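You operate a simulated robot arm through the tools that you are given. There is no shell and no other tool. Be economical: measure what you need, move in short steps, check, and stop when the job is done.

The job below is to be done with a simulated robot arm. You get a single attempt, and the scene is never put back.

JOB
Open the cupboard drawer, take the steel scoop and put it inside, then shut the drawer. Stack the jar that says "56" from the top of the tile bench on top of the jar marked "72". Fetch the blue-rimmed cup and set it on the shelf under the kiln bench. Put the cones labelled "CONE 04" from the top of the tile bench on the top of the grinding disc and the cones labelled "CONE 6" on top of the clear cup there. Any order will do. Set down upright: blue-rimmed cup, cones.

It is judged by the outcome, as a careful person would: the job done as asked, and still so three seconds after it is handed in. It fails if anything else is knocked over, pushed out of place, dropped, spilled or broken.

ROBOT AND FRAMES
A 7-joint arm with a four-finger gripper on a trunk, on a base that drives. Base frame: it is fixed to the floor where the robot stands at the start and does not move with it; the origin is under the middle of the robot, x ahead of it, y to its left, z up. Units: cm, degrees, N and s.
Its first joint turns from -69.0 to 172.0 degrees. Places, roughly: bin [620, 10, 30]; blue-rimmed cup [375, 100, 75]; cones [275, 125, 75]; cup [250, 125, 75]; cupboard drawer [610, 10, 40]; jar [375, 125, 75]; shelf under the kiln bench [-30, 110, 20]; steel scoop (12x6x3 cm) [380, 120, 80]; top of the grinding disc (12x12 cm) [536, 106, 92]. Payload 3.67 kg.
The TCP is the grasp point between the finger pads, 2.8 cm short of the fingertips. In the tool frame z runs along the fingers and y along their closing line. Largest opening 11.2 cm; the body of the gripper starts 7.3 cm behind the TCP.
Orientation is that of the tool frame in the base frame, as a unit quaternion [x, y, z, w]. With the fingers straight down and closing along the base's y, the tool's x points along the base's -x, its y along +y and its z along -z.

CONTROLS
- The arm moves only by the tool nudge_tool. Its argument "plan" is text: rows parted by semicolons, each of 7 numbers parted by spaces: the finger opening in cm, from 0 to 11.2, then the shift along the tool's x, y, z in cm, then the turn, a rotation vector about the tool's x, y, z in degrees. In form: jaw tx ty tz wx wy wz; .... A call has 1 to 12 rows; each row is the pose to reach, as a shift and turn from the pose commanded when the call began, along the tool's axes at that moment. Each row takes 0.2 s and may step no farther than 5 cm and 8.6 degrees from the row before; otherwise, or with a gripper value out of range, the whole call is refused. A pose out of reach is approached as far as the arm can. The call stops where the force on the tool passes 40 N (or 10 N more than at its start, if that is more) or the arm is blocked; 0.2 s more then pass. Each finger halts on what it meets, pressing with about 40 N; the grip force reading is that of the motor and also rises with nothing between the fingers. The clock runs only during rows and for 0.2 s after the last one: add rows that repeat a pose to give the fingers time. The reply holds the time, the measured pose of the TCP, the force on the tool along the base axes, the opening and the grip force, in the units named above and with some noise, with the torque about the TCP (base axes, N m) and any sound that the robot's microphone picked up.
- Cameras (640 x 400 px; columns grow to the right, rows downward): "scene" is now at [12.01, 5.71, 127.24]; the picture's right is [0.63, -0.78, -0.00], its down [-0.42, -0.34, -0.84] and it looks along [0.65, 0.53, -0.55] (base axes); focal length 279 px, centre (320, 200). "wrist" rides on the gripper at [6, -1.8, -10.4] in the tool frame; the picture's right is [0.29, 0.96, 0.00], its down [-0.80, 0.24, -0.55] and it looks along [-0.53, 0.16, 0.83] (tool axes); focal length 234 px, centre (320, 200). There is no depth. A picture from a camera that has moved, and an enlarged one, comes with that camera's place and axes in the base frame and with its lens.
- camera(camera): a new picture of that camera. It takes no simulated time.
- move_column(by): slides the trunk up (or, below 0, down) by that many cm; the arm and the scene camera ride with it, the base frame stays. It gives what a move gives, with no picture.
- roll_base(legs): drives the robot by 1 to 6 legs, each [ahead, turn to the left] in cm and degrees, along the robot's own axes; the way and the turn of a leg run together, so that a leg with both is an arc; at most 150 cm and 180 degrees a leg. The arm and the cameras ride along, it lands a little off, and it stops where it bumps. It gives what a move gives.
- turn_head(pan, tilt): turns the head with the scene camera to pan (to the left, within 86 degrees either way) and tilt (down, from -29 to 69), counted from straight ahead of the robot. It gives what a move gives.
- zoom(camera, box): a new picture of the part [left, top, right, bottom] of that camera's present view, enlarged. It takes no simulated time.
- hand_in(): hands the job in; it is judged then, once.

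Go step by step. Nothing tells you exact positions but the pictures and the camera data: compare them with the known pose of the tool, close in by small moves and look again before you grip or let go. The budget is 186 turns and 144 pictures, counting those below and the enlarged ones. Unless the task says otherwise, let go and move clear before handing in.

The tools are called after ">>>" by a JSON object that holds its "op" and its "data". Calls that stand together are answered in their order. nudge_tool: Moves the arm, as the interface text tells. Its arguments: {"type":"object","properties":{"plan":{"type":"string"}},"required":["plan"]} The other tools are called the same way: move_column (by) slides the trunk up or down; roll_base (legs) drives the base; turn_head (pan, tilt) turns the head that bears the scene camera; camera (camera) takes a picture; zoom (camera, box) takes an enlarged picture of a part of a camera's view; hand_in () hands the job in.

At the start:

```text
time_s: 0.0
position: [73.28, -3.21, 74.88]
tool_rot: [-0.001, 1.0, 0.0, 0.0]
wrist_force: [-0.5, 0.0, 0.4]
ft_torque: [0.01, -0.03, -0.01]
grip_width: 11.21
gripper_force: 0.0
trunk travel left (down, up): [-40.0, 44.0]
robot x, y, heading: [0.24, -0.03, -0.1]
head pan, tilt: [39.1, 33.1]
```

scene: 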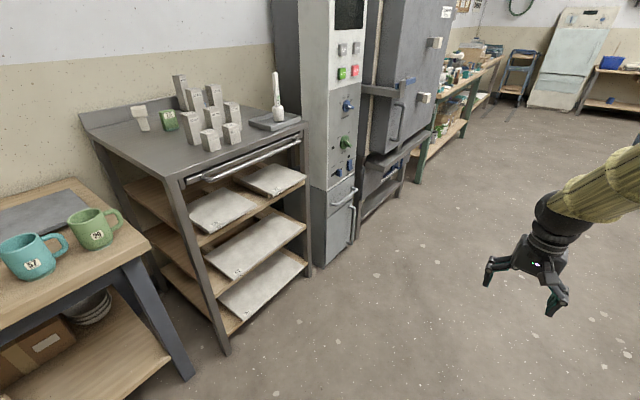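
wrist: 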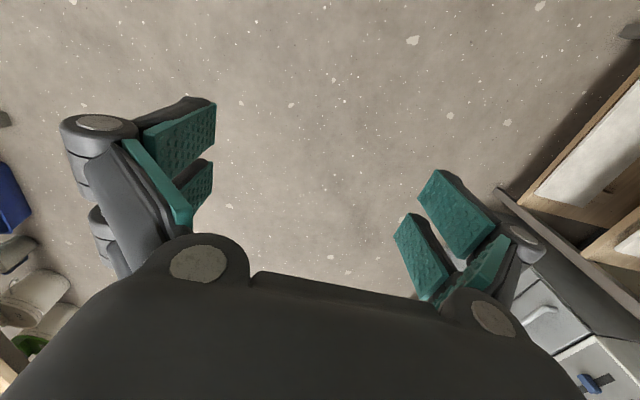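

I see a kiln bench at the near left, a cart with cones-like items, a kiln and a tile bench further on. I look around first.

>>> {"op": "turn_head", "data": {"pan": 20, "tilt": 15}}

>>> {"op": "camera", "data": {"camera": "scene"}}

>>> {"op": "turn_head", "data": {"pan": 86, "tilt": 40}}

>>> {"op": "camera", "data": {"camera": "scene"}}

>>> {"op": "turn_head", "data": {"pan": -30, "tilt": 20}}

>>> {"op": "camera", "data": {"camera": "scene"}}

```text
time_s: 0.8
position: [73.25, -3.09, 74.89]
tool_rot: [0.0, 1.0, 0.0, 0.0]
wrist_force: [-0.3, -0.1, -0.3]
ft_torque: [-0.01, -0.01, -0.02]
grip_width: 11.21
gripper_force: 0.0
trunk travel left (down, up): [-40.0, 44.0]
robot x, y, heading: [0.03, 0.04, -0.1]
head pan, tilt: [20.0, 15.0]
```

```text
141 pictures are left
camera scene: at [13.87, 3.3, 130.15], right [0.34, -0.94, 0.0], down [-0.24, -0.09, -0.97], along [0.91, 0.33, -0.26], focal length 279 px, centre (320, 200)
```

scene: 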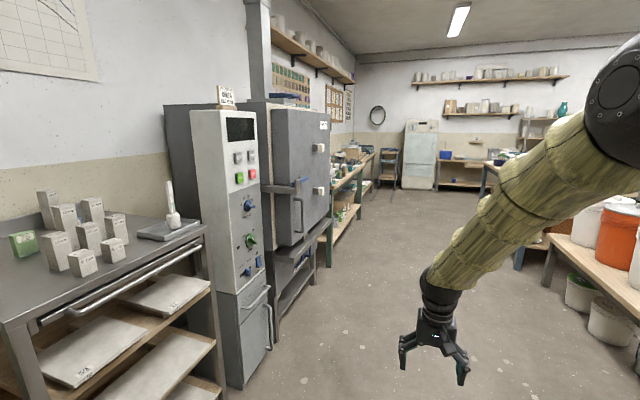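

```text
time_s: 2.2
position: [73.3, -3.08, 74.97]
tool_rot: [0.0, 1.0, 0.0, 0.0]
wrist_force: [0.2, 0.0, -0.1]
ft_torque: [0.04, -0.01, 0.02]
grip_width: 11.22
gripper_force: 0.2
trunk travel left (down, up): [-40.0, 44.0]
robot x, y, heading: [0.02, 0.09, 0.1]
head pan, tilt: [85.9, 40.0]
```

```text
140 pictures are left
camera scene: at [5.7, 8.58, 126.2], right [1.0, -0.07, 0.0], down [-0.05, -0.64, -0.77], along [0.05, 0.76, -0.64], focal length 279 px, centre (320, 200)
```

scene: 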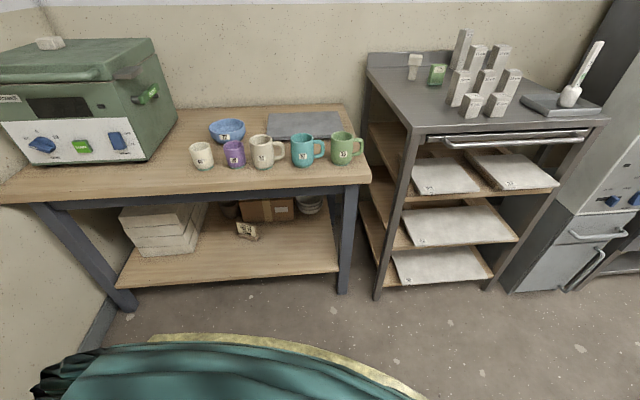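

```text
time_s: 4.1
position: [73.34, -3.07, 74.9]
tool_rot: [0.001, 1.0, 0.001, 0.001]
wrist_force: [0.0, -0.6, 0.0]
ft_torque: [-0.01, 0.0, -0.02]
grip_width: 11.19
gripper_force: 0.2
trunk travel left (down, up): [-40.0, 44.0]
robot x, y, heading: [-0.12, -0.24, 0.2]
head pan, tilt: [-30.0, 20.0]
```

```text
139 pictures are left
camera scene: at [13.16, -4.55, 129.34], right [-0.5, -0.87, 0.0], down [-0.3, 0.17, -0.94], along [0.81, -0.47, -0.34], focal length 279 px, centre (320, 200)
```

scene: 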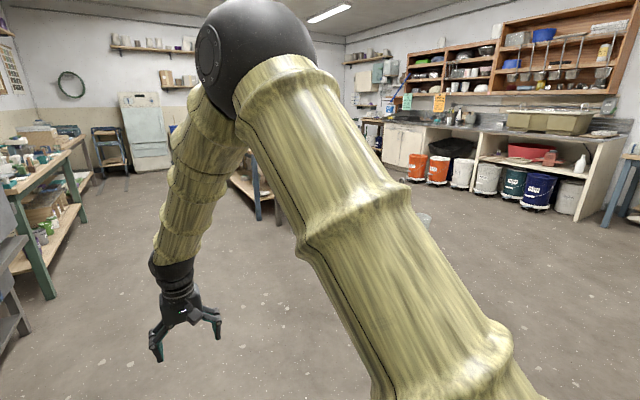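

The tile bench is the green-legged bench farther along the left wall; kiln bench is on the near left. I drive ahead to about x=250 to look at it.

>>> {"op": "roll_base", "data": {"legs": [[140, 0], [110, 0]]}}

>>> {"op": "turn_head", "data": {"pan": 65, "tilt": 25}}

>>> {"op": "camera", "data": {"camera": "scene"}}

>>> {"op": "turn_head", "data": {"pan": 10, "tilt": 15}}

>>> {"op": "camera", "data": {"camera": "scene"}}

```text
time_s: 16.3
position: [321.4, -8.8, 74.94]
tool_rot: [0.013, 1.0, 0.0, 0.0]
wrist_force: [0.0, 0.4, 0.8]
ft_torque: [0.02, 0.0, 0.01]
grip_width: 11.18
gripper_force: 0.1
trunk travel left (down, up): [-40.0, 44.0]
robot x, y, heading: [248.09, -3.84, -1.7]
head pan, tilt: [-30.0, 20.0]
```

```text
time_s: 18.0
position: [321.37, -8.81, 74.95]
tool_rot: [0.014, 1.0, 0.0, 0.001]
wrist_force: [-0.1, -0.3, -0.3]
ft_torque: [0.0, -0.01, 0.01]
grip_width: 11.2
gripper_force: 0.0
trunk travel left (down, up): [-40.0, 44.0]
robot x, y, heading: [248.05, -4.26, -1.3]
head pan, tilt: [65.0, 25.0]
```

```text
138 pictures are left
camera scene: at [257.38, 4.4, 128.53], right [0.89, -0.45, 0.0], down [-0.19, -0.38, -0.91], along [0.4, 0.81, -0.42], focal length 279 px, centre (320, 200)
```

scene: 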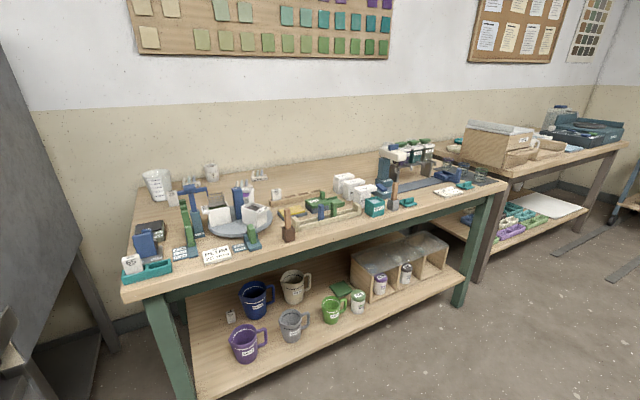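

```text
time_s: 19.2
position: [321.39, -8.78, 75.02]
tool_rot: [0.013, 1.0, 0.0, 0.0]
wrist_force: [0.0, -0.6, -1.3]
ft_torque: [-0.01, 0.01, 0.01]
grip_width: 11.2
gripper_force: 0.2
trunk travel left (down, up): [-40.0, 44.0]
robot x, y, heading: [248.43, -3.74, -1.6]
head pan, tilt: [10.0, 15.0]
```

```text
137 pictures are left
camera scene: at [262.5, -2.45, 130.15], right [0.15, -0.99, 0.0], down [-0.26, -0.04, -0.97], along [0.96, 0.14, -0.26], focal length 279 px, centre (320, 200)
```

scene: 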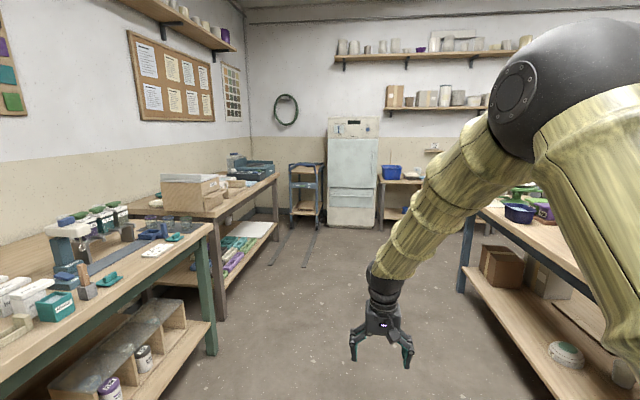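

The tile bench is ahead-left, with the cones and the clear cup at its near end. I zoom in on its parts.

>>> {"op": "turn_head", "data": {"pan": 70, "tilt": 30}}

>>> {"op": "zoom", "data": {"camera": "scene", "box": [120, 90, 360, 240]}}

>>> {"op": "zoom", "data": {"camera": "scene", "box": [320, 70, 560, 220]}}

>>> {"op": "zoom", "data": {"camera": "scene", "box": [180, 190, 500, 390]}}

```text
time_s: 20.5
position: [321.39, -8.91, 74.99]
tool_rot: [0.012, 1.0, 0.0, -0.001]
wrist_force: [0.3, -0.8, 0.9]
ft_torque: [-0.02, -0.02, 0.0]
grip_width: 11.19
gripper_force: 0.1
trunk travel left (down, up): [-40.0, 44.0]
robot x, y, heading: [248.12, -3.87, -1.6]
head pan, tilt: [70.0, 30.0]
```

```text
2.67 times, centred on (240, 165) of scene
camera zoom: at [256.58, 4.57, 127.74], right [0.93, -0.37, 0.0], down [-0.18, -0.46, -0.87], along [0.32, 0.81, -0.5], focal length 743 px, centre (533, 293)
```

zoom: 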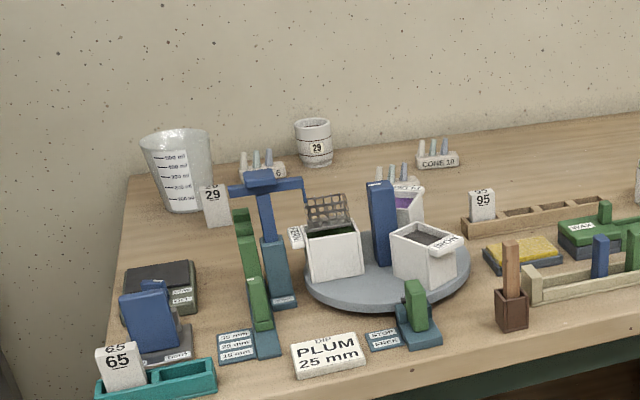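

```text
2.67 times, centred on (440, 145) of scene
camera zoom: at [256.58, 4.57, 127.74], right [0.93, -0.37, 0.0], down [-0.18, -0.46, -0.87], along [0.32, 0.81, -0.5], focal length 743 px, centre (0, 347)
```

zoom: 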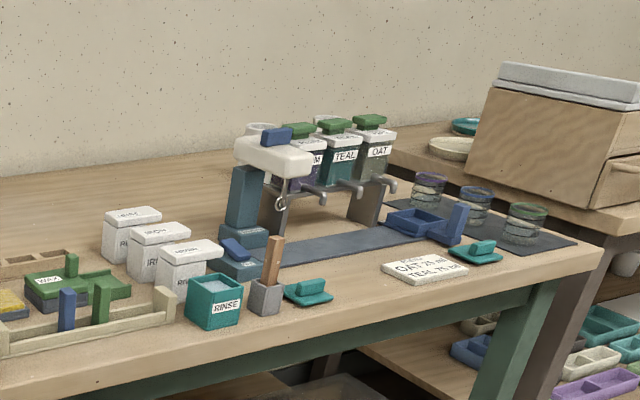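

```text
2.00 times, centred on (340, 290) of scene
camera zoom: at [256.58, 4.57, 127.74], right [0.93, -0.37, 0.0], down [-0.18, -0.46, -0.87], along [0.32, 0.81, -0.5], focal length 558 px, centre (280, 20)
```

zoom: 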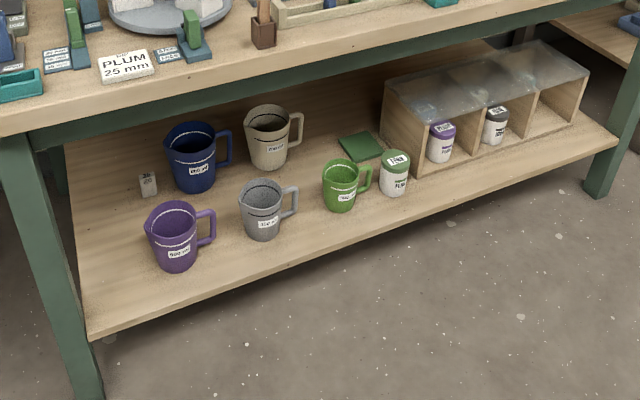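

Beaker and cones are at the near end; the dispenser, coloured-rim cups and jars are at the far end. I raise the trunk and move closer to the bench around x=320, y=35.

>>> {"op": "move_column", "data": {"by": 35}}

>>> {"op": "roll_base", "data": {"legs": [[0, 31.5], [78, 0], [0, -30]]}}

>>> {"op": "turn_head", "data": {"pan": 60, "tilt": 45}}

>>> {"op": "camera", "data": {"camera": "scene"}}

```text
time_s: 23.9
position: [321.46, -8.91, 109.94]
tool_rot: [0.013, 1.0, -0.001, 0.001]
wrist_force: [1.0, -0.7, 0.3]
ft_torque: [-0.04, 0.01, 0.02]
grip_width: 11.21
gripper_force: 0.1
trunk travel left (down, up): [-75.0, 9.0]
robot x, y, heading: [248.44, -3.75, -1.2]
head pan, tilt: [70.0, 30.0]
```

```text
time_s: 31.1
position: [388.18, 32.43, 109.98]
tool_rot: [-0.004, 1.0, 0.0, 0.001]
wrist_force: [-1.0, 0.7, 0.8]
ft_torque: [-0.02, -0.01, 0.0]
grip_width: 11.22
gripper_force: 0.0
trunk travel left (down, up): [-75.0, 9.0]
robot x, y, heading: [314.56, 34.65, -0.0]
head pan, tilt: [70.0, 30.0]
```

```text
time_s: 31.9
position: [388.22, 32.4, 110.01]
tool_rot: [-0.003, 1.0, 0.0, 0.0]
wrist_force: [-1.1, -0.1, 0.6]
ft_torque: [0.02, 0.0, 0.01]
grip_width: 11.19
gripper_force: 0.0
trunk travel left (down, up): [-75.0, 9.0]
robot x, y, heading: [315.18, 35.27, 0.3]
head pan, tilt: [60.0, 45.0]
```

```text
133 pictures are left
camera scene: at [323.95, 42.24, 160.48], right [0.87, -0.49, 0.0], down [-0.35, -0.61, -0.71], along [0.35, 0.61, -0.71], focal length 279 px, centre (320, 200)
```

scene: 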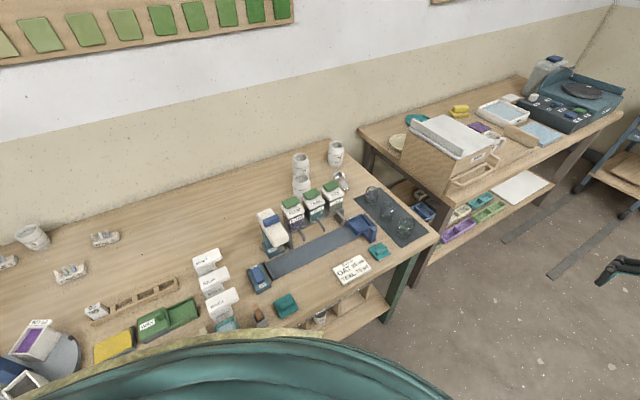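

Jars stand at the back behind the dispenser; cups on the mat at the right. I zoom in.

>>> {"op": "zoom", "data": {"camera": "scene", "box": [240, 130, 440, 255]}}

>>> {"op": "zoom", "data": {"camera": "scene", "box": [0, 200, 200, 325]}}

>>> {"op": "zoom", "data": {"camera": "scene", "box": [440, 30, 640, 155]}}

```text
3.20 times, centred on (340, 192) of scene
camera zoom: at [323.95, 42.24, 160.48], right [0.87, -0.49, 0.0], down [-0.35, -0.61, -0.71], along [0.35, 0.61, -0.71], focal length 892 px, centre (256, 224)
```

zoom: 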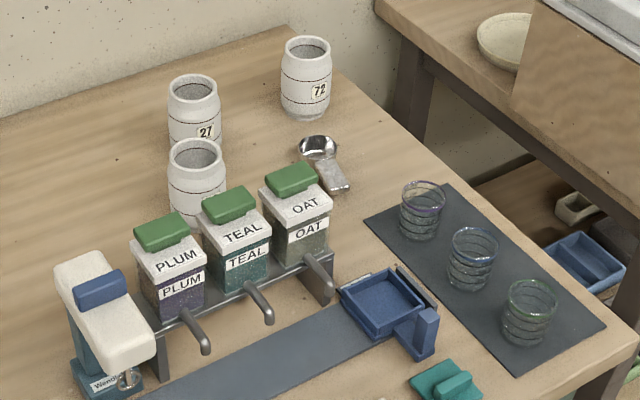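

```text
3.20 times, centred on (100, 262) of scene
camera zoom: at [323.95, 42.24, 160.48], right [0.87, -0.49, 0.0], down [-0.35, -0.61, -0.71], along [0.35, 0.61, -0.71], focal length 892 px, centre (1024, 0)
```

zoom: 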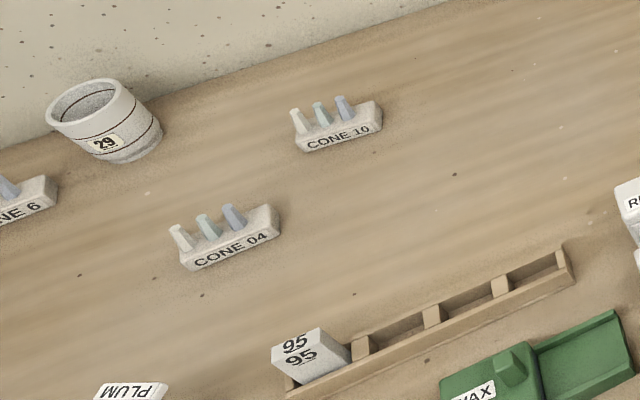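

```text
3.20 times, centred on (540, 92) of scene
camera zoom: at [323.95, 42.24, 160.48], right [0.87, -0.49, 0.0], down [-0.35, -0.61, -0.71], along [0.35, 0.61, -0.71], focal length 892 px, centre (-384, 544)
```

zoom: 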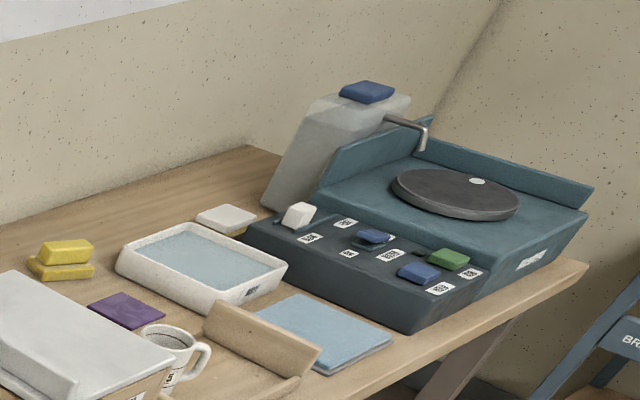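

Jar 72 at about (385,134), jar 27 at (367,136), an unread jar at (361,122), scoop at (380,120), blue-rimmed cup at (384,94). I drive alongside to about x=362, y=45 and check the unread jar.

>>> {"op": "roll_base", "data": {"legs": [[0, 12], [48, 0], [0, -12]]}}

>>> {"op": "turn_head", "data": {"pan": 80, "tilt": 50}}

>>> {"op": "camera", "data": {"camera": "scene"}}

>>> {"op": "zoom", "data": {"camera": "scene", "box": [240, 60, 440, 185]}}

```text
time_s: 36.3
position: [434.78, 43.16, 109.95]
tool_rot: [-0.007, 1.0, -0.001, 0.0]
wrist_force: [0.3, -0.5, -0.8]
ft_torque: [0.08, -0.03, 0.0]
grip_width: 11.18
gripper_force: 0.0
trunk travel left (down, up): [-75.0, 9.0]
robot x, y, heading: [361.25, 45.38, 1.0]
head pan, tilt: [60.0, 45.0]
```

```text
time_s: 37.1
position: [434.87, 43.26, 109.85]
tool_rot: [-0.007, 1.0, 0.0, 0.0]
wrist_force: [-0.4, -0.2, -0.2]
ft_torque: [-0.04, 0.0, 0.0]
grip_width: 11.21
gripper_force: 0.0
trunk travel left (down, up): [-75.0, 9.0]
robot x, y, heading: [361.31, 45.41, 0.6]
head pan, tilt: [80.0, 50.0]
```

```text
129 pictures are left
camera scene: at [367.81, 53.13, 159.78], right [0.99, -0.16, 0.0], down [-0.12, -0.76, -0.64], along [0.1, 0.63, -0.77], focal length 279 px, centre (320, 200)
```

scene: 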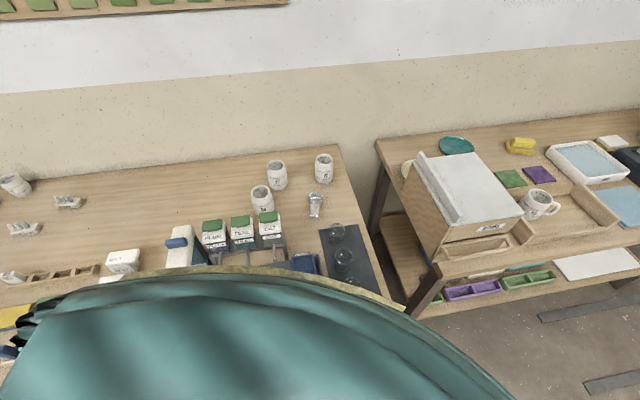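

```text
3.20 times, centred on (340, 122) of scene
camera zoom: at [367.81, 53.13, 159.78], right [0.99, -0.16, 0.0], down [-0.12, -0.76, -0.64], along [0.1, 0.63, -0.77], focal length 892 px, centre (256, 448)
```

zoom: 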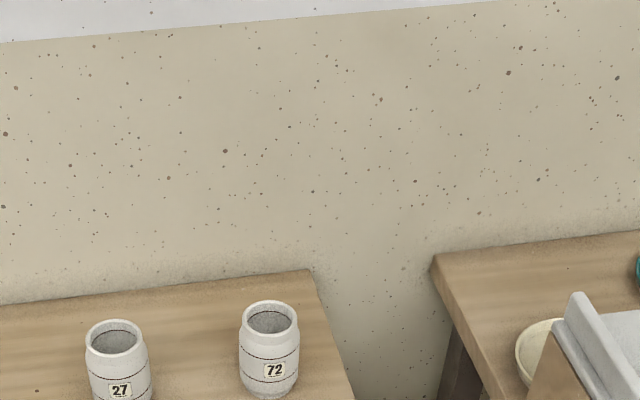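

>>> {"op": "zoom", "data": {"camera": "scene", "box": [230, 145, 390, 245]}}

```text
4.00 times, centred on (310, 195) of scene
camera zoom: at [367.81, 53.13, 159.78], right [0.99, -0.16, 0.0], down [-0.12, -0.76, -0.64], along [0.1, 0.63, -0.77], focal length 1115 px, centre (360, 220)
```

zoom: 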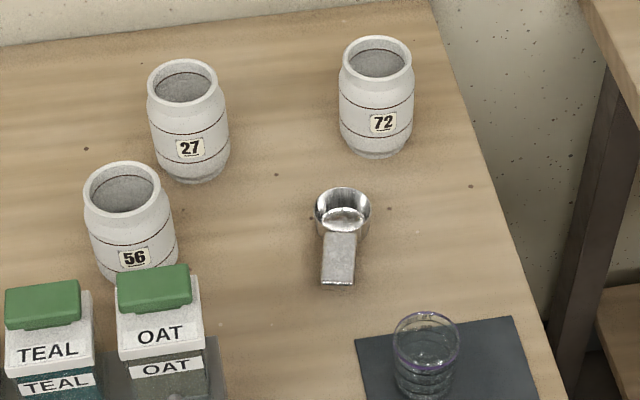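

Jar 56 is at about (357.5,122), jar 72 at (383,134.5), rims near z 85. I swing the arm over to jar 56 with the fingers closing along x.

>>> {"op": "nudge_tool", "data": {"plan": "11.2 3.24 3.4 0 0 0 -3.8;11.2 6.48 6.8 0 0 0 -7.6;11.2 9.72 10.2 0 0 0 -11.4;11.2 12.96 13.6 0 0 0 -15.2;11.2 16.2 17 0 0 0 -19;11.2 19.44 20.4 0 0 0 -22.8;11.2 22.68 23.8 0 0 0 -26.6;11.2 25.92 27.2 0 0 0 -30.4;11.2 29.16 30.6 0 0 0 -34.2;11.2 32.4 34 0 0 0 -38;11.2 35.64 37.4 0 0 0 -41.8;11.2 38.88 40.8 0 0 0 -45.6"}}

```text
time_s: 38.9
position: [412.15, 68.62, 114.94]
tool_rot: [-0.23, 0.971, 0.057, 0.012]
wrist_force: [0.0, 0.0, 0.4]
ft_torque: [-0.03, -0.04, 0.01]
grip_width: 11.17
gripper_force: 0.0
trunk travel left (down, up): [-75.0, 9.0]
robot x, y, heading: [361.4, 45.53, 0.6]
head pan, tilt: [80.0, 50.0]
stopped in row 9: the arm was blocked; the commanded pose is now the measured one
```

The arm stopped early; I look for what blocked it.

>>> {"op": "turn_head", "data": {"pan": 30, "tilt": 45}}

>>> {"op": "camera", "data": {"camera": "scene"}}

>>> {"op": "camera", "data": {"camera": "wrist"}}

```text
time_s: 40.1
position: [412.05, 68.56, 114.81]
tool_rot: [-0.23, 0.971, 0.058, 0.011]
wrist_force: [-0.6, -0.9, -0.1]
ft_torque: [0.02, -0.03, -0.01]
grip_width: 11.23
gripper_force: 0.1
trunk travel left (down, up): [-75.0, 9.0]
robot x, y, heading: [361.31, 45.5, 0.9]
head pan, tilt: [30.0, 45.0]
```

```text
126 pictures are left
camera scene: at [373.54, 49.67, 160.47], right [0.51, -0.86, 0.0], down [-0.61, -0.36, -0.71], along [0.61, 0.36, -0.71], focal length 279 px, centre (320, 200)
```

scene: 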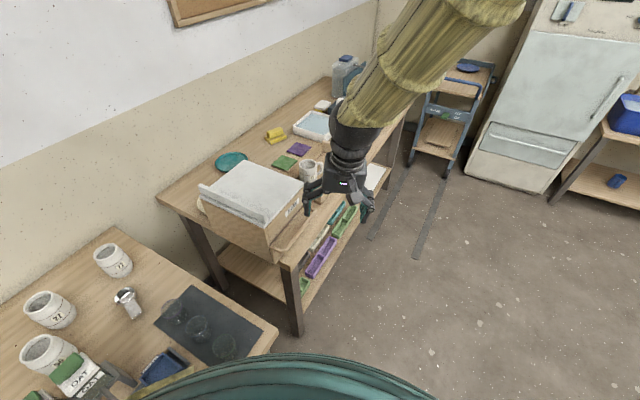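

```text
125 pictures are left
camera wrist: at [407.54, 62.85, 124.64], right [-0.69, 0.72, 0.09], down [0.61, 0.5, 0.61], along [0.4, 0.47, -0.78], focal length 234 px, centre (320, 200)
```

wrist: 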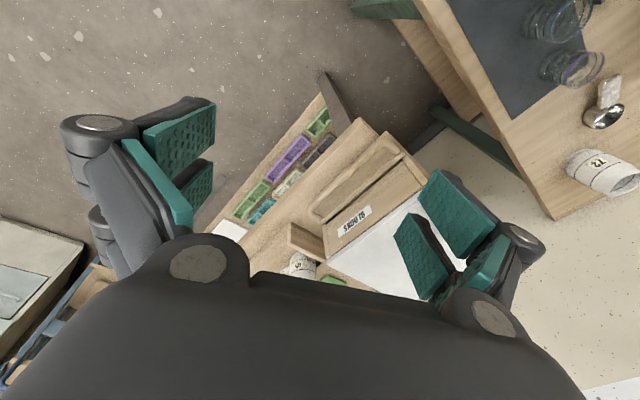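

Nothing external blocks it; the path cut too close in to the arm's own fold. I move back out to a 73 cm radius and level the tool, then swing on an arc.

>>> {"op": "nudge_tool", "data": {"plan": "11.2 -3.28 2.53 0.43 1.16 0.66 -1.66;11.2 -6.56 5.06 0.86 2.32 1.32 -3.32;11.2 -9.84 7.6 1.29 3.48 1.98 -4.98;11.2 -13.12 10.1 1.72 4.64 2.64 -6.64;11.2 -16.4 12.66 2.15 5.8 3.3 -8.3;11.2 -16.4 12.66 2.15 5.8 3.3 -8.3"}}

```text
time_s: 40.9
position: [421.59, 76.61, 121.92]
tool_rot: [-0.232, 0.969, 0.082, 0.028]
wrist_force: [1.1, 0.6, -0.5]
ft_torque: [0.04, 0.02, 0.0]
grip_width: 11.17
gripper_force: 0.0
trunk travel left (down, up): [-75.0, 9.0]
robot x, y, heading: [361.72, 45.1, 0.7]
head pan, tilt: [30.0, 45.0]
stopped in row 3: the arm was blocked; the commanded pose is now the measured one
```

Blocked again at the same bearing, so perhaps the upper arm meets the head. I look at the arm itself.

>>> {"op": "turn_head", "data": {"pan": 0, "tilt": 20}}

>>> {"op": "camera", "data": {"camera": "scene"}}

>>> {"op": "turn_head", "data": {"pan": -60, "tilt": 50}}

>>> {"op": "camera", "data": {"camera": "scene"}}

```text
time_s: 41.9
position: [421.26, 76.58, 122.2]
tool_rot: [-0.234, 0.968, 0.08, 0.029]
wrist_force: [0.7, 0.6, -0.1]
ft_torque: [0.02, 0.02, 0.01]
grip_width: 11.22
gripper_force: 0.0
trunk travel left (down, up): [-75.0, 9.0]
robot x, y, heading: [361.5, 45.36, 0.7]
head pan, tilt: [0.0, 20.0]
```

```text
124 pictures are left
camera scene: at [375.94, 45.66, 164.32], right [0.01, -1.0, 0.0], down [-0.34, 0.0, -0.94], along [0.94, 0.01, -0.34], focal length 279 px, centre (320, 200)
```

scene: 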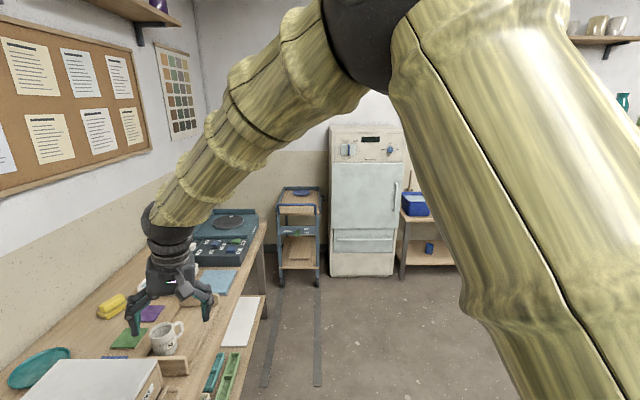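

```text
time_s: 43.1
position: [421.29, 76.47, 122.2]
tool_rot: [-0.234, 0.969, 0.081, 0.03]
wrist_force: [0.9, 0.4, -0.2]
ft_torque: [0.01, -0.01, 0.03]
grip_width: 11.2
gripper_force: 0.0
trunk travel left (down, up): [-75.0, 9.0]
robot x, y, heading: [361.3, 45.29, 1.0]
head pan, tilt: [-60.0, 50.0]
```

```text
123 pictures are left
camera scene: at [370.5, 38.9, 159.78], right [-0.86, -0.51, 0.0], down [-0.39, 0.66, -0.64], along [0.33, -0.55, -0.77], focal length 279 px, centre (320, 200)
```

scene: 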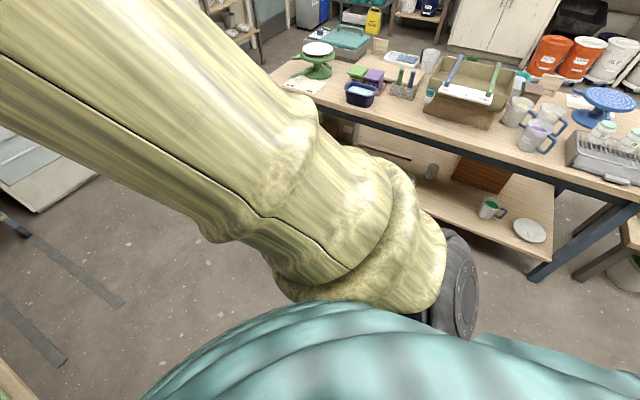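

The arm is mounted at the robot's right, so its upper arm cannot pass the head to the left. I bring the tool back to straight ahead and will face the bench instead.

>>> {"op": "nudge_tool", "data": {"plan": "11.2 0.55 -4.57 0.81 1.17 0.45 3.28;11.2 1.09 -9.15 1.62 2.34 0.9 6.56;11.2 1.64 -13.7 2.43 3.51 1.35 9.84;11.2 2.18 -18.3 3.24 4.68 1.8 13.1;11.2 2.73 -22.9 4.04 5.86 2.25 16.4;11.2 3.28 -27.4 4.85 7.03 2.7 19.6;11.2 3.82 -32 5.66 8.2 3.15 22.9;11.2 4.37 -36.6 6.47 9.37 3.6 26.2;11.2 4.37 -36.6 6.47 9.37 3.6 26.2"}}

```text
time_s: 45.1
position: [434.48, 43.63, 110.16]
tool_rot: [-0.007, 1.0, -0.001, -0.001]
wrist_force: [-0.5, -0.1, -0.6]
ft_torque: [-0.01, -0.04, 0.01]
grip_width: 11.2
gripper_force: 0.0
trunk travel left (down, up): [-75.0, 9.0]
robot x, y, heading: [361.6, 45.16, 0.9]
head pan, tilt: [-60.0, 50.0]
```

I raise the trunk fully and retract the tool a bit before turning to face the bench.

>>> {"op": "move_column", "data": {"by": 9}}

>>> {"op": "nudge_tool", "data": {"plan": "11.2 4.5 0 0 0 0 0;11.2 9 0 0 0 0 0;11.2 13.5 0 0 0 0 0;11.2 18 0 0 0 0 0;11.2 18 0 0 0 0 0"}}

```text
time_s: 46.4
position: [434.42, 43.58, 119.05]
tool_rot: [-0.008, 1.0, 0.0, -0.001]
wrist_force: [0.4, 0.2, 0.0]
ft_torque: [0.05, 0.01, -0.01]
grip_width: 11.18
gripper_force: 0.0
trunk travel left (down, up): [-84.0, 0.0]
robot x, y, heading: [361.41, 45.41, 0.9]
head pan, tilt: [-60.0, 50.0]
```

```text
time_s: 47.6
position: [416.6, 43.3, 119.06]
tool_rot: [-0.008, 1.0, 0.0, -0.001]
wrist_force: [0.8, 0.3, -0.3]
ft_torque: [0.0, 0.02, 0.03]
grip_width: 11.19
gripper_force: 0.1
trunk travel left (down, up): [-84.0, 0.0]
robot x, y, heading: [361.64, 45.34, 0.9]
head pan, tilt: [-60.0, 50.0]
```

Now turn left 89° to face the bench.

>>> {"op": "roll_base", "data": {"legs": [[0, 89]]}}

>>> {"op": "turn_head", "data": {"pan": 0, "tilt": 55}}

>>> {"op": "camera", "data": {"camera": "scene"}}

>>> {"op": "camera", "data": {"camera": "wrist"}}

```text
time_s: 51.7
position: [365.69, 100.19, 119.22]
tool_rot: [-0.699, 0.715, 0.0, 0.0]
wrist_force: [-0.2, -0.2, 0.4]
ft_torque: [0.0, -0.01, 0.03]
grip_width: 11.2
gripper_force: 0.1
trunk travel left (down, up): [-84.0, 0.0]
robot x, y, heading: [361.57, 45.49, 88.5]
head pan, tilt: [-60.0, 50.0]
```

```text
time_s: 53.0
position: [365.79, 100.22, 119.15]
tool_rot: [-0.699, 0.715, -0.001, -0.001]
wrist_force: [0.3, -0.3, -0.4]
ft_torque: [-0.01, 0.06, 0.01]
grip_width: 11.2
gripper_force: 0.1
trunk travel left (down, up): [-84.0, 0.0]
robot x, y, heading: [361.77, 45.04, 88.3]
head pan, tilt: [0.0, 55.0]
```

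```text
122 pictures are left
camera scene: at [361.92, 57.7, 168.13], right [1.0, -0.03, 0.0], down [-0.02, -0.82, -0.57], along [0.02, 0.57, -0.82], focal length 279 px, centre (320, 200)
```

scene: 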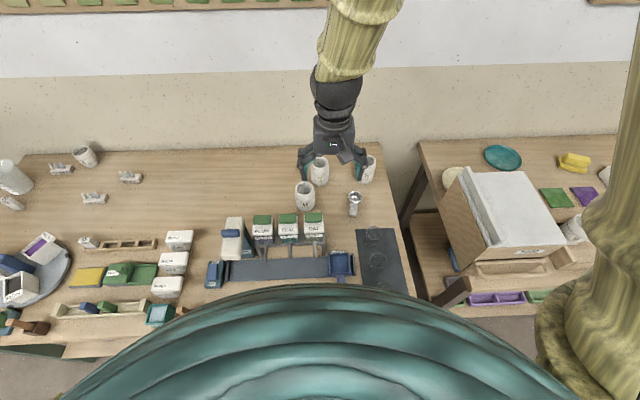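

```text
121 pictures are left
camera wrist: at [367.33, 94.07, 129.53], right [-0.96, -0.26, 0.0], down [-0.22, 0.8, 0.55], along [-0.15, 0.53, -0.83], focal length 234 px, centre (320, 200)
```

wrist: 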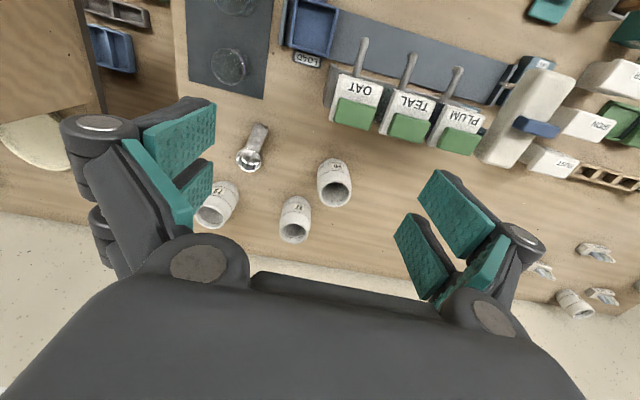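

Facing the bench now. I zoom on the jars from both cameras for a good fix.

>>> {"op": "zoom", "data": {"camera": "scene", "box": [270, 140, 430, 240]}}

>>> {"op": "zoom", "data": {"camera": "wrist", "box": [180, 110, 380, 235]}}

```text
4.00 times, centred on (350, 190) of scene
camera zoom: at [361.92, 57.7, 168.13], right [1.0, -0.03, 0.0], down [-0.02, -0.82, -0.57], along [0.02, 0.57, -0.82], focal length 1115 px, centre (200, 240)
```

zoom: 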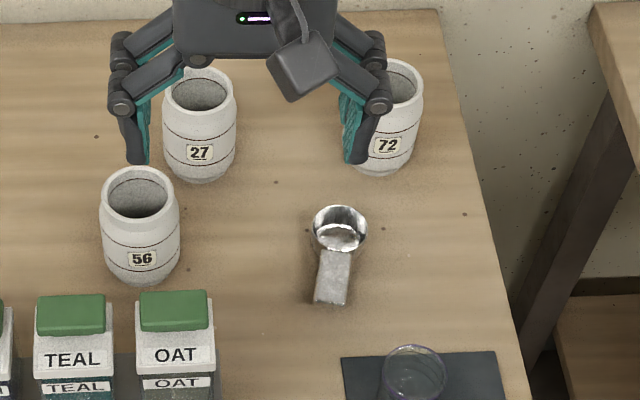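

```text
3.20 times, centred on (280, 172) of wrist
camera zoom: at [367.33, 94.07, 129.53], right [-0.96, -0.26, 0.0], down [-0.22, 0.8, 0.55], along [-0.15, 0.53, -0.83], focal length 749 px, centre (448, 288)
```

zoom: 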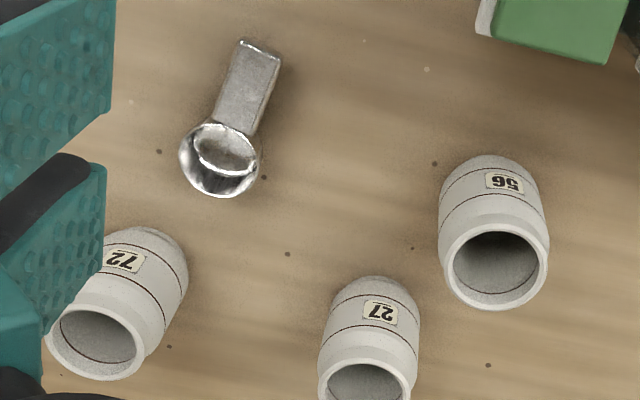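

Jar 56's rim lies around (358,117–120). I move above it, still well clear, and look again.

>>> {"op": "nudge_tool", "data": {"plan": "11.2 -3.52 1.64 2.2 0 0 0;11.2 -7.04 3.28 4.4 0 0 0;11.2 -10.56 4.92 6.6 0 0 0;11.2 -14.08 6.56 8.8 0 0 0;11.2 -17.6 8.2 11 0 0 0;11.2 -17.6 8.2 11 0 0 0"}}

>>> {"op": "camera", "data": {"camera": "wrist"}}

>>> {"op": "zoom", "data": {"camera": "scene", "box": [230, 110, 430, 235]}}

```text
time_s: 54.4
position: [357.95, 117.88, 108.18]
tool_rot: [-0.697, 0.717, 0.0, 0.0]
wrist_force: [0.3, 0.2, 0.4]
ft_torque: [0.0, 0.02, -0.03]
grip_width: 11.22
gripper_force: 0.0
trunk travel left (down, up): [-84.0, 0.0]
robot x, y, heading: [361.36, 45.18, 88.1]
head pan, tilt: [0.0, 55.0]
```

```text
118 pictures are left
camera wrist: at [359.46, 111.82, 118.63], right [-0.96, -0.26, 0.0], down [-0.22, 0.8, 0.55], along [-0.15, 0.53, -0.83], focal length 234 px, centre (320, 200)
```

wrist: 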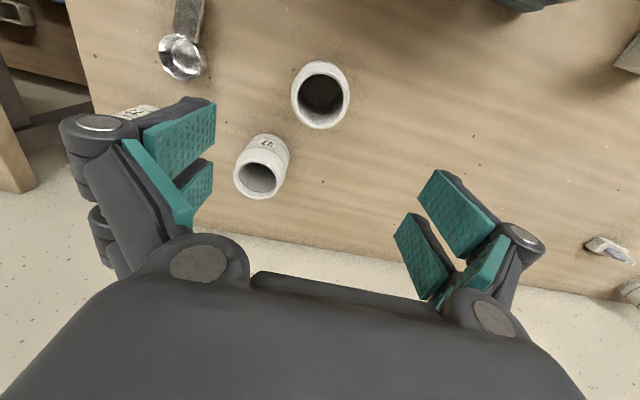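

```text
3.20 times, centred on (330, 172) of scene
camera zoom: at [361.93, 57.54, 168.15], right [1.0, -0.03, 0.0], down [-0.02, -0.82, -0.57], along [0.02, 0.57, -0.82], focal length 892 px, centre (288, 288)
```

zoom: 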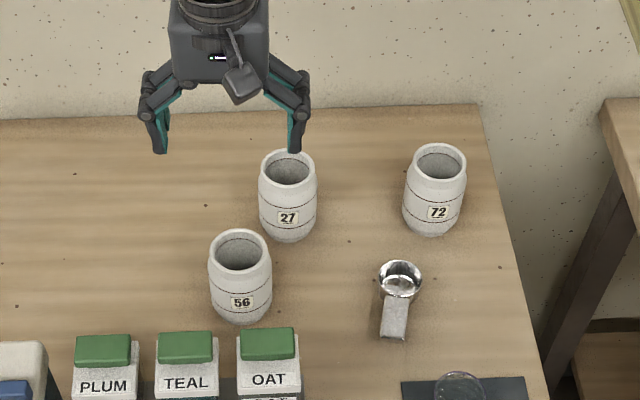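

Triangulation puts the bench top at z≈81.5 and the jar rim at z≈92, jar 56 at (358.3,116), jar 72 at (381.4,128). I lower to just above the rim and check.

>>> {"op": "nudge_tool", "data": {"plan": "11.2 0.8 -0.2 4 0 0 0;11.2 1.8 -0.4 8 0 0 0;11.2 1.8 -0.4 11 0 0 0;11.2 1.8 -0.4 11 0 0 0"}}

>>> {"op": "camera", "data": {"camera": "wrist"}}

>>> {"op": "zoom", "data": {"camera": "scene", "box": [230, 110, 430, 235]}}

```text
time_s: 55.4
position: [358.27, 115.88, 97.07]
tool_rot: [-0.698, 0.716, 0.0, 0.0]
wrist_force: [-0.1, 0.0, 0.4]
ft_torque: [0.01, 0.03, -0.01]
grip_width: 11.22
gripper_force: 0.2
trunk travel left (down, up): [-84.0, 0.0]
robot x, y, heading: [361.18, 45.47, 88.3]
head pan, tilt: [0.0, 55.0]
```

```text
116 pictures are left
camera wrist: at [359.99, 109.77, 107.49], right [-0.96, -0.26, 0.0], down [-0.22, 0.8, 0.55], along [-0.15, 0.53, -0.83], focal length 234 px, centre (320, 200)
```

wrist: 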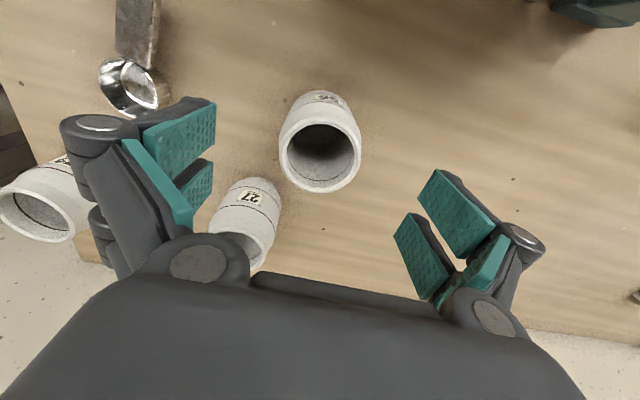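

```text
3.20 times, centred on (330, 172) of scene
camera zoom: at [361.91, 57.57, 168.14], right [1.0, -0.03, 0.0], down [-0.02, -0.82, -0.57], along [0.02, 0.57, -0.82], focal length 892 px, centre (288, 288)
```

zoom: 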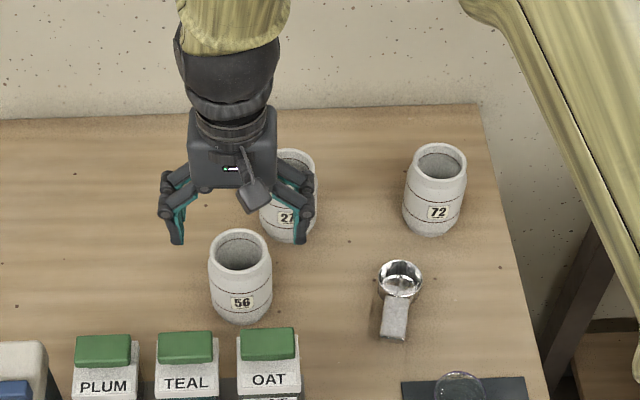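

Aligned with jar 56. I lower to grasp height and close.

>>> {"op": "nudge_tool", "data": {"plan": "11.2 0 0 4 0 0 0;11.2 0 0 7 0 0 0;11.2 0 0 9.5 0 0 0;11.2 0 0 9.5 0 0 0;6 0 0 9.5 0 0 0;6 0 0 9.5 0 0 0;6 0 0 9.5 0 0 0"}}

>>> {"op": "zoom", "data": {"camera": "scene", "box": [230, 110, 430, 235]}}

```text
time_s: 57.0
position: [358.45, 116.2, 87.69]
tool_rot: [-0.698, 0.716, -0.001, 0.0]
wrist_force: [-0.8, -0.9, 8.1]
ft_torque: [-0.02, 0.22, 0.04]
grip_width: 7.12
gripper_force: 40.3
trunk travel left (down, up): [-84.0, 0.0]
robot x, y, heading: [361.31, 45.14, 88.5]
head pan, tilt: [0.0, 55.0]
```

```text
3.20 times, centred on (330, 172) of scene
camera zoom: at [361.87, 57.62, 168.15], right [1.0, -0.03, 0.0], down [-0.02, -0.82, -0.57], along [0.02, 0.57, -0.82], focal length 892 px, centre (288, 288)
```

zoom: 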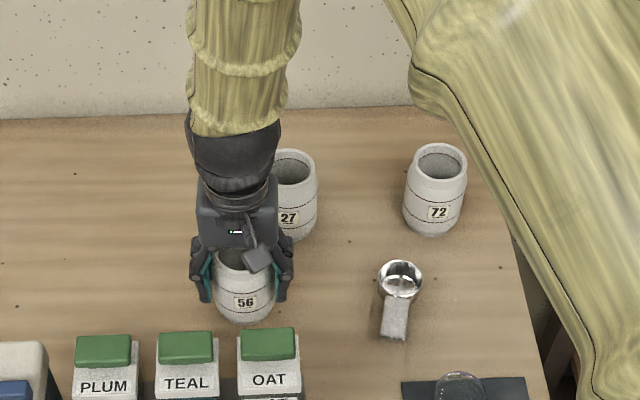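

Gripped. Lift and carry over to above jar 72.

>>> {"op": "nudge_tool", "data": {"plan": "6 0 0 -4 0 0 0;6 0 0 -8 0 0 0;6 0 0 -12 0 0 0;6 0 0 -16 0 0 0;6 -2.1 -3.8 -17 0 0 0;6 -4.2 -7.5 -17 0 0 0;6 -6.3 -11.3 -17 0 0 0;6 -8.4 -15.1 -17 0 0 0;6 -10.5 -18.8 -17 0 0 0;6 -12.6 -22.6 -17 0 0 0;6 -12.6 -22.6 -17 0 0 0"}}

>>> {"op": "camera", "data": {"camera": "wrist"}}

>>> {"op": "zoom", "data": {"camera": "scene", "box": [270, 110, 430, 210]}}

```text
time_s: 59.4
position: [381.2, 128.38, 104.56]
tool_rot: [-0.698, 0.716, -0.001, -0.001]
wrist_force: [-0.7, 0.0, -3.0]
ft_torque: [0.0, -0.02, 0.02]
grip_width: 7.11
gripper_force: 39.6
trunk travel left (down, up): [-84.0, 0.0]
robot x, y, heading: [361.77, 45.48, 88.4]
head pan, tilt: [0.0, 55.0]
```

```text
113 pictures are left
camera wrist: at [382.77, 122.16, 114.88], right [-0.96, -0.26, 0.0], down [-0.22, 0.8, 0.55], along [-0.15, 0.53, -0.83], focal length 234 px, centre (320, 200)
```

wrist: 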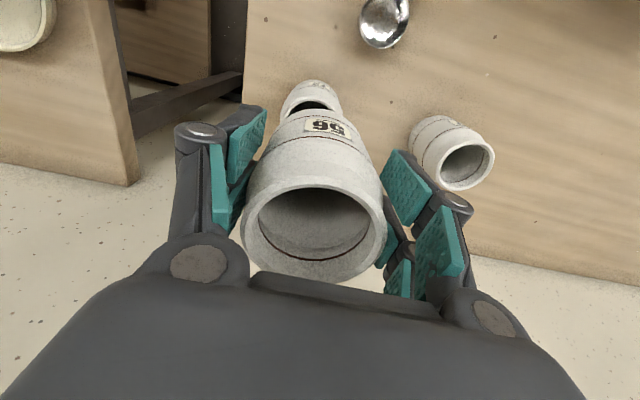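

```text
4.00 times, centred on (350, 160) of scene
camera zoom: at [361.73, 57.65, 168.14], right [1.0, -0.03, 0.0], down [-0.02, -0.82, -0.57], along [0.02, 0.57, -0.82], focal length 1115 px, centre (200, 360)
```

zoom: 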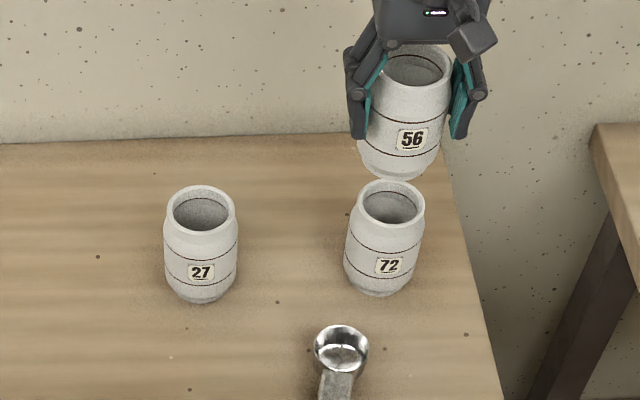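

Held jar is about 0.6 cm short in x and 0.9 in y of jar 72's axis. I correct that and lower to just above contact.

>>> {"op": "nudge_tool", "data": {"plan": "6 -0.9 -0.53 0 0 0 0;6 -0.9 -0.53 2 0 0 0;6 -0.9 -0.53 4 0 0 0;6 -0.9 -0.53 5 0 0 0;6 -0.9 -0.53 5.5 0 0 0;6 -0.9 -0.53 5.5 0 0 0"}}

>>> {"op": "zoom", "data": {"camera": "scene", "box": [310, 110, 430, 185]}}

```text
time_s: 60.8
position: [381.8, 129.11, 99.06]
tool_rot: [-0.698, 0.716, 0.0, 0.0]
wrist_force: [-0.7, -0.3, -2.9]
ft_torque: [-0.04, -0.01, 0.01]
grip_width: 7.12
gripper_force: 40.4
trunk travel left (down, up): [-84.0, 0.0]
robot x, y, heading: [361.43, 45.33, 88.5]
head pan, tilt: [0.0, 55.0]
```

```text
5.33 times, centred on (370, 148) of scene
camera zoom: at [361.97, 57.75, 168.13], right [1.0, -0.03, 0.0], down [-0.02, -0.82, -0.57], along [0.02, 0.57, -0.82], focal length 1487 px, centre (53, 480)
```

zoom: 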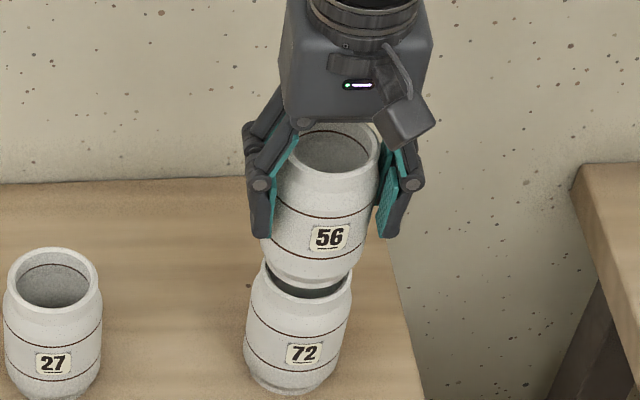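

x-alignment is good; gap about 1 cm. I lower in small steps until contact.

>>> {"op": "nudge_tool", "data": {"plan": "6 0 0 0.4 0 0 0;6 0 0 0.7 0 0 0;6 0 0 0.9 0 0 0;6 0 0 0.9 0 0 0"}}

>>> {"op": "zoom", "data": {"camera": "scene", "box": [310, 110, 430, 185]}}

```text
time_s: 61.8
position: [381.8, 129.13, 98.18]
tool_rot: [-0.698, 0.716, 0.0, -0.001]
wrist_force: [0.0, 0.1, -1.0]
ft_torque: [0.03, -0.04, 0.0]
grip_width: 7.11
gripper_force: 40.2
trunk travel left (down, up): [-84.0, 0.0]
robot x, y, heading: [361.62, 45.37, 88.6]
head pan, tilt: [0.0, 55.0]
```

```text
5.33 times, centred on (370, 148) of scene
camera zoom: at [361.93, 57.73, 168.13], right [1.0, -0.03, 0.0], down [-0.02, -0.82, -0.57], along [0.02, 0.57, -0.82], focal length 1487 px, centre (53, 480)
```

zoom: 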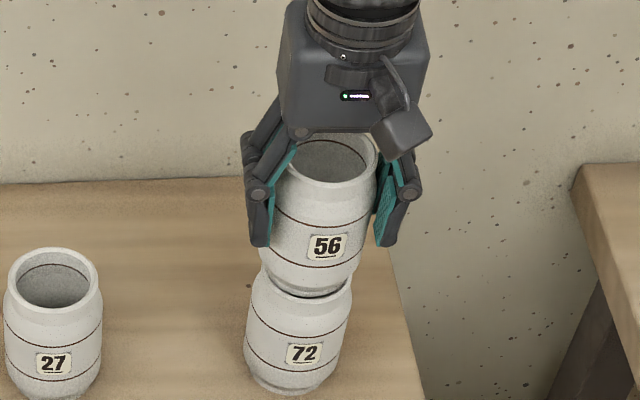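

>>> {"op": "nudge_tool", "data": {"plan": "6 0 0 0.15 0 0 0;6 0 0 0.3 0 0 0;6 0 0 0.3 0 0 0"}}

```text
time_s: 62.6
position: [381.76, 129.09, 98.25]
tool_rot: [-0.698, 0.716, 0.001, 0.001]
wrist_force: [-0.1, 2.4, 20.7]
ft_torque: [-0.05, 0.06, -0.05]
grip_width: 7.11
gripper_force: 39.7
trunk travel left (down, up): [-84.0, 0.0]
robot x, y, heading: [361.32, 45.2, 88.0]
head pan, tilt: [0.0, 55.0]
```

Contact. I relieve the push, open, and rise.

>>> {"op": "nudge_tool", "data": {"plan": "6 0 0 -0.25 0 0 0;6 0 0 -0.25 0 0 0;11.2 0 0 -0.25 0 0 0;11.2 0 0 -0.25 0 0 0;11.2 0 0 -0.25 0 0 0;11.2 0 0 -4 0 0 0;11.2 0 0 -8 0 0 0;11.2 0 0 -12 0 0 0;11.2 0 0 -15 0 0 0"}}

>>> {"op": "camera", "data": {"camera": "wrist"}}

>>> {"op": "zoom", "data": {"camera": "scene", "box": [270, 110, 430, 210]}}

```text
time_s: 64.6
position: [381.85, 128.88, 113.01]
tool_rot: [-0.698, 0.716, -0.001, -0.001]
wrist_force: [-0.5, -0.2, -0.4]
ft_torque: [0.01, 0.0, -0.03]
grip_width: 11.21
gripper_force: 0.1
trunk travel left (down, up): [-84.0, 0.0]
robot x, y, heading: [361.28, 45.45, 88.6]
head pan, tilt: [0.0, 55.0]
```

```text
109 pictures are left
camera wrist: at [383.37, 122.81, 123.34], right [-0.96, -0.26, 0.0], down [-0.22, 0.8, 0.55], along [-0.15, 0.53, -0.83], focal length 234 px, centre (320, 200)
```

wrist: 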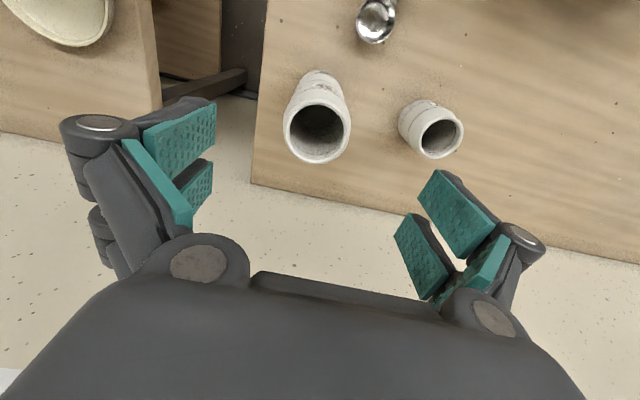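

```text
4.00 times, centred on (350, 160) of scene
camera zoom: at [361.88, 57.57, 168.13], right [1.0, -0.03, 0.0], down [-0.02, -0.82, -0.57], along [0.02, 0.57, -0.82], focal length 1115 px, centre (200, 360)
```

zoom: 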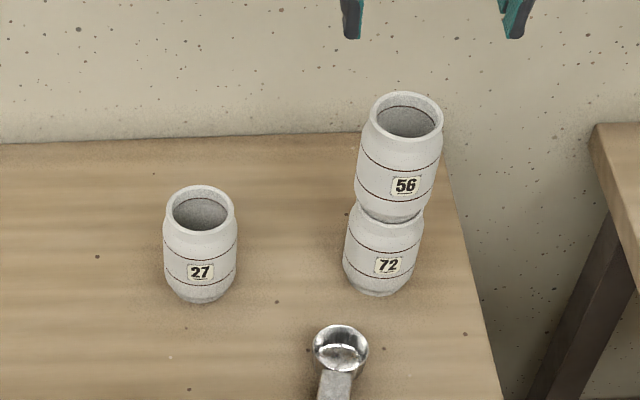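

Jar 56 stands squarely on 72. Next the cones: retract, then drive back along the bench to about x=262.

>>> {"op": "nudge_tool", "data": {"plan": "11.2 4.2 2.2 -0.9 0 0 0;11.2 8.3 4.3 -1.8 0 0 0;11.2 12.5 6.5 -2.6 0 0 0;11.2 16.6 8.7 -3.4 0 0 0;11.2 20.8 10.9 -4.3 0 0 0;11.2 25 13 -5.1 0 0 0;11.2 29.1 15.2 -6 0 0 0;11.2 29.1 15.2 -6 0 0 0"}}

>>> {"op": "roll_base", "data": {"legs": [[0, -88.4], [-98, 0], [0, 89.5]]}}

>>> {"op": "turn_head", "data": {"pan": 0, "tilt": 55}}

>>> {"op": "camera", "data": {"camera": "scene"}}

```text
time_s: 66.4
position: [366.16, 100.63, 118.9]
tool_rot: [-0.698, 0.717, -0.001, -0.002]
wrist_force: [0.9, 0.7, -0.2]
ft_torque: [-0.05, 0.04, -0.01]
grip_width: 11.21
gripper_force: 0.1
trunk travel left (down, up): [-84.0, 0.0]
robot x, y, heading: [361.47, 45.57, 88.3]
head pan, tilt: [0.0, 55.0]
```

```text
time_s: 79.1
position: [265.04, 99.62, 119.0]
tool_rot: [0.709, -0.705, 0.001, 0.001]
wrist_force: [-1.0, 0.4, 0.0]
ft_torque: [0.04, 0.03, -0.04]
grip_width: 11.18
gripper_force: 0.1
trunk travel left (down, up): [-84.0, 0.0]
robot x, y, heading: [262.5, 44.28, 90.1]
head pan, tilt: [0.0, 55.0]
```

```text
time_s: 79.7
position: [264.98, 99.69, 119.01]
tool_rot: [0.709, -0.705, 0.0, 0.001]
wrist_force: [0.2, 0.1, 0.4]
ft_torque: [0.01, 0.0, -0.02]
grip_width: 11.2
gripper_force: 0.0
trunk travel left (down, up): [-84.0, 0.0]
robot x, y, heading: [262.36, 44.33, 90.0]
head pan, tilt: [0.0, 55.0]
```

```text
107 pictures are left
camera scene: at [262.28, 56.71, 168.13], right [1.0, 0.0, 0.0], down [0.0, -0.82, -0.57], along [0.0, 0.57, -0.82], focal length 279 px, centre (320, 200)
```

scene: 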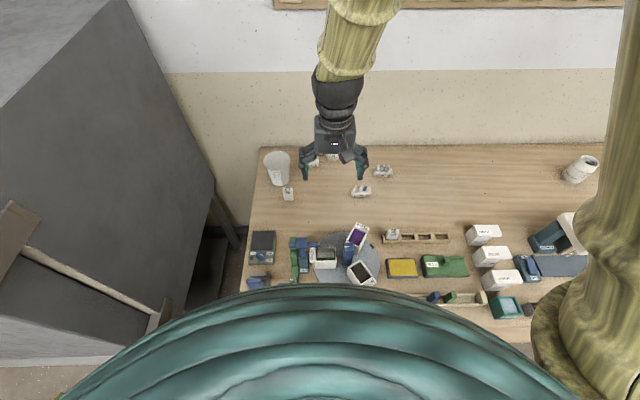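

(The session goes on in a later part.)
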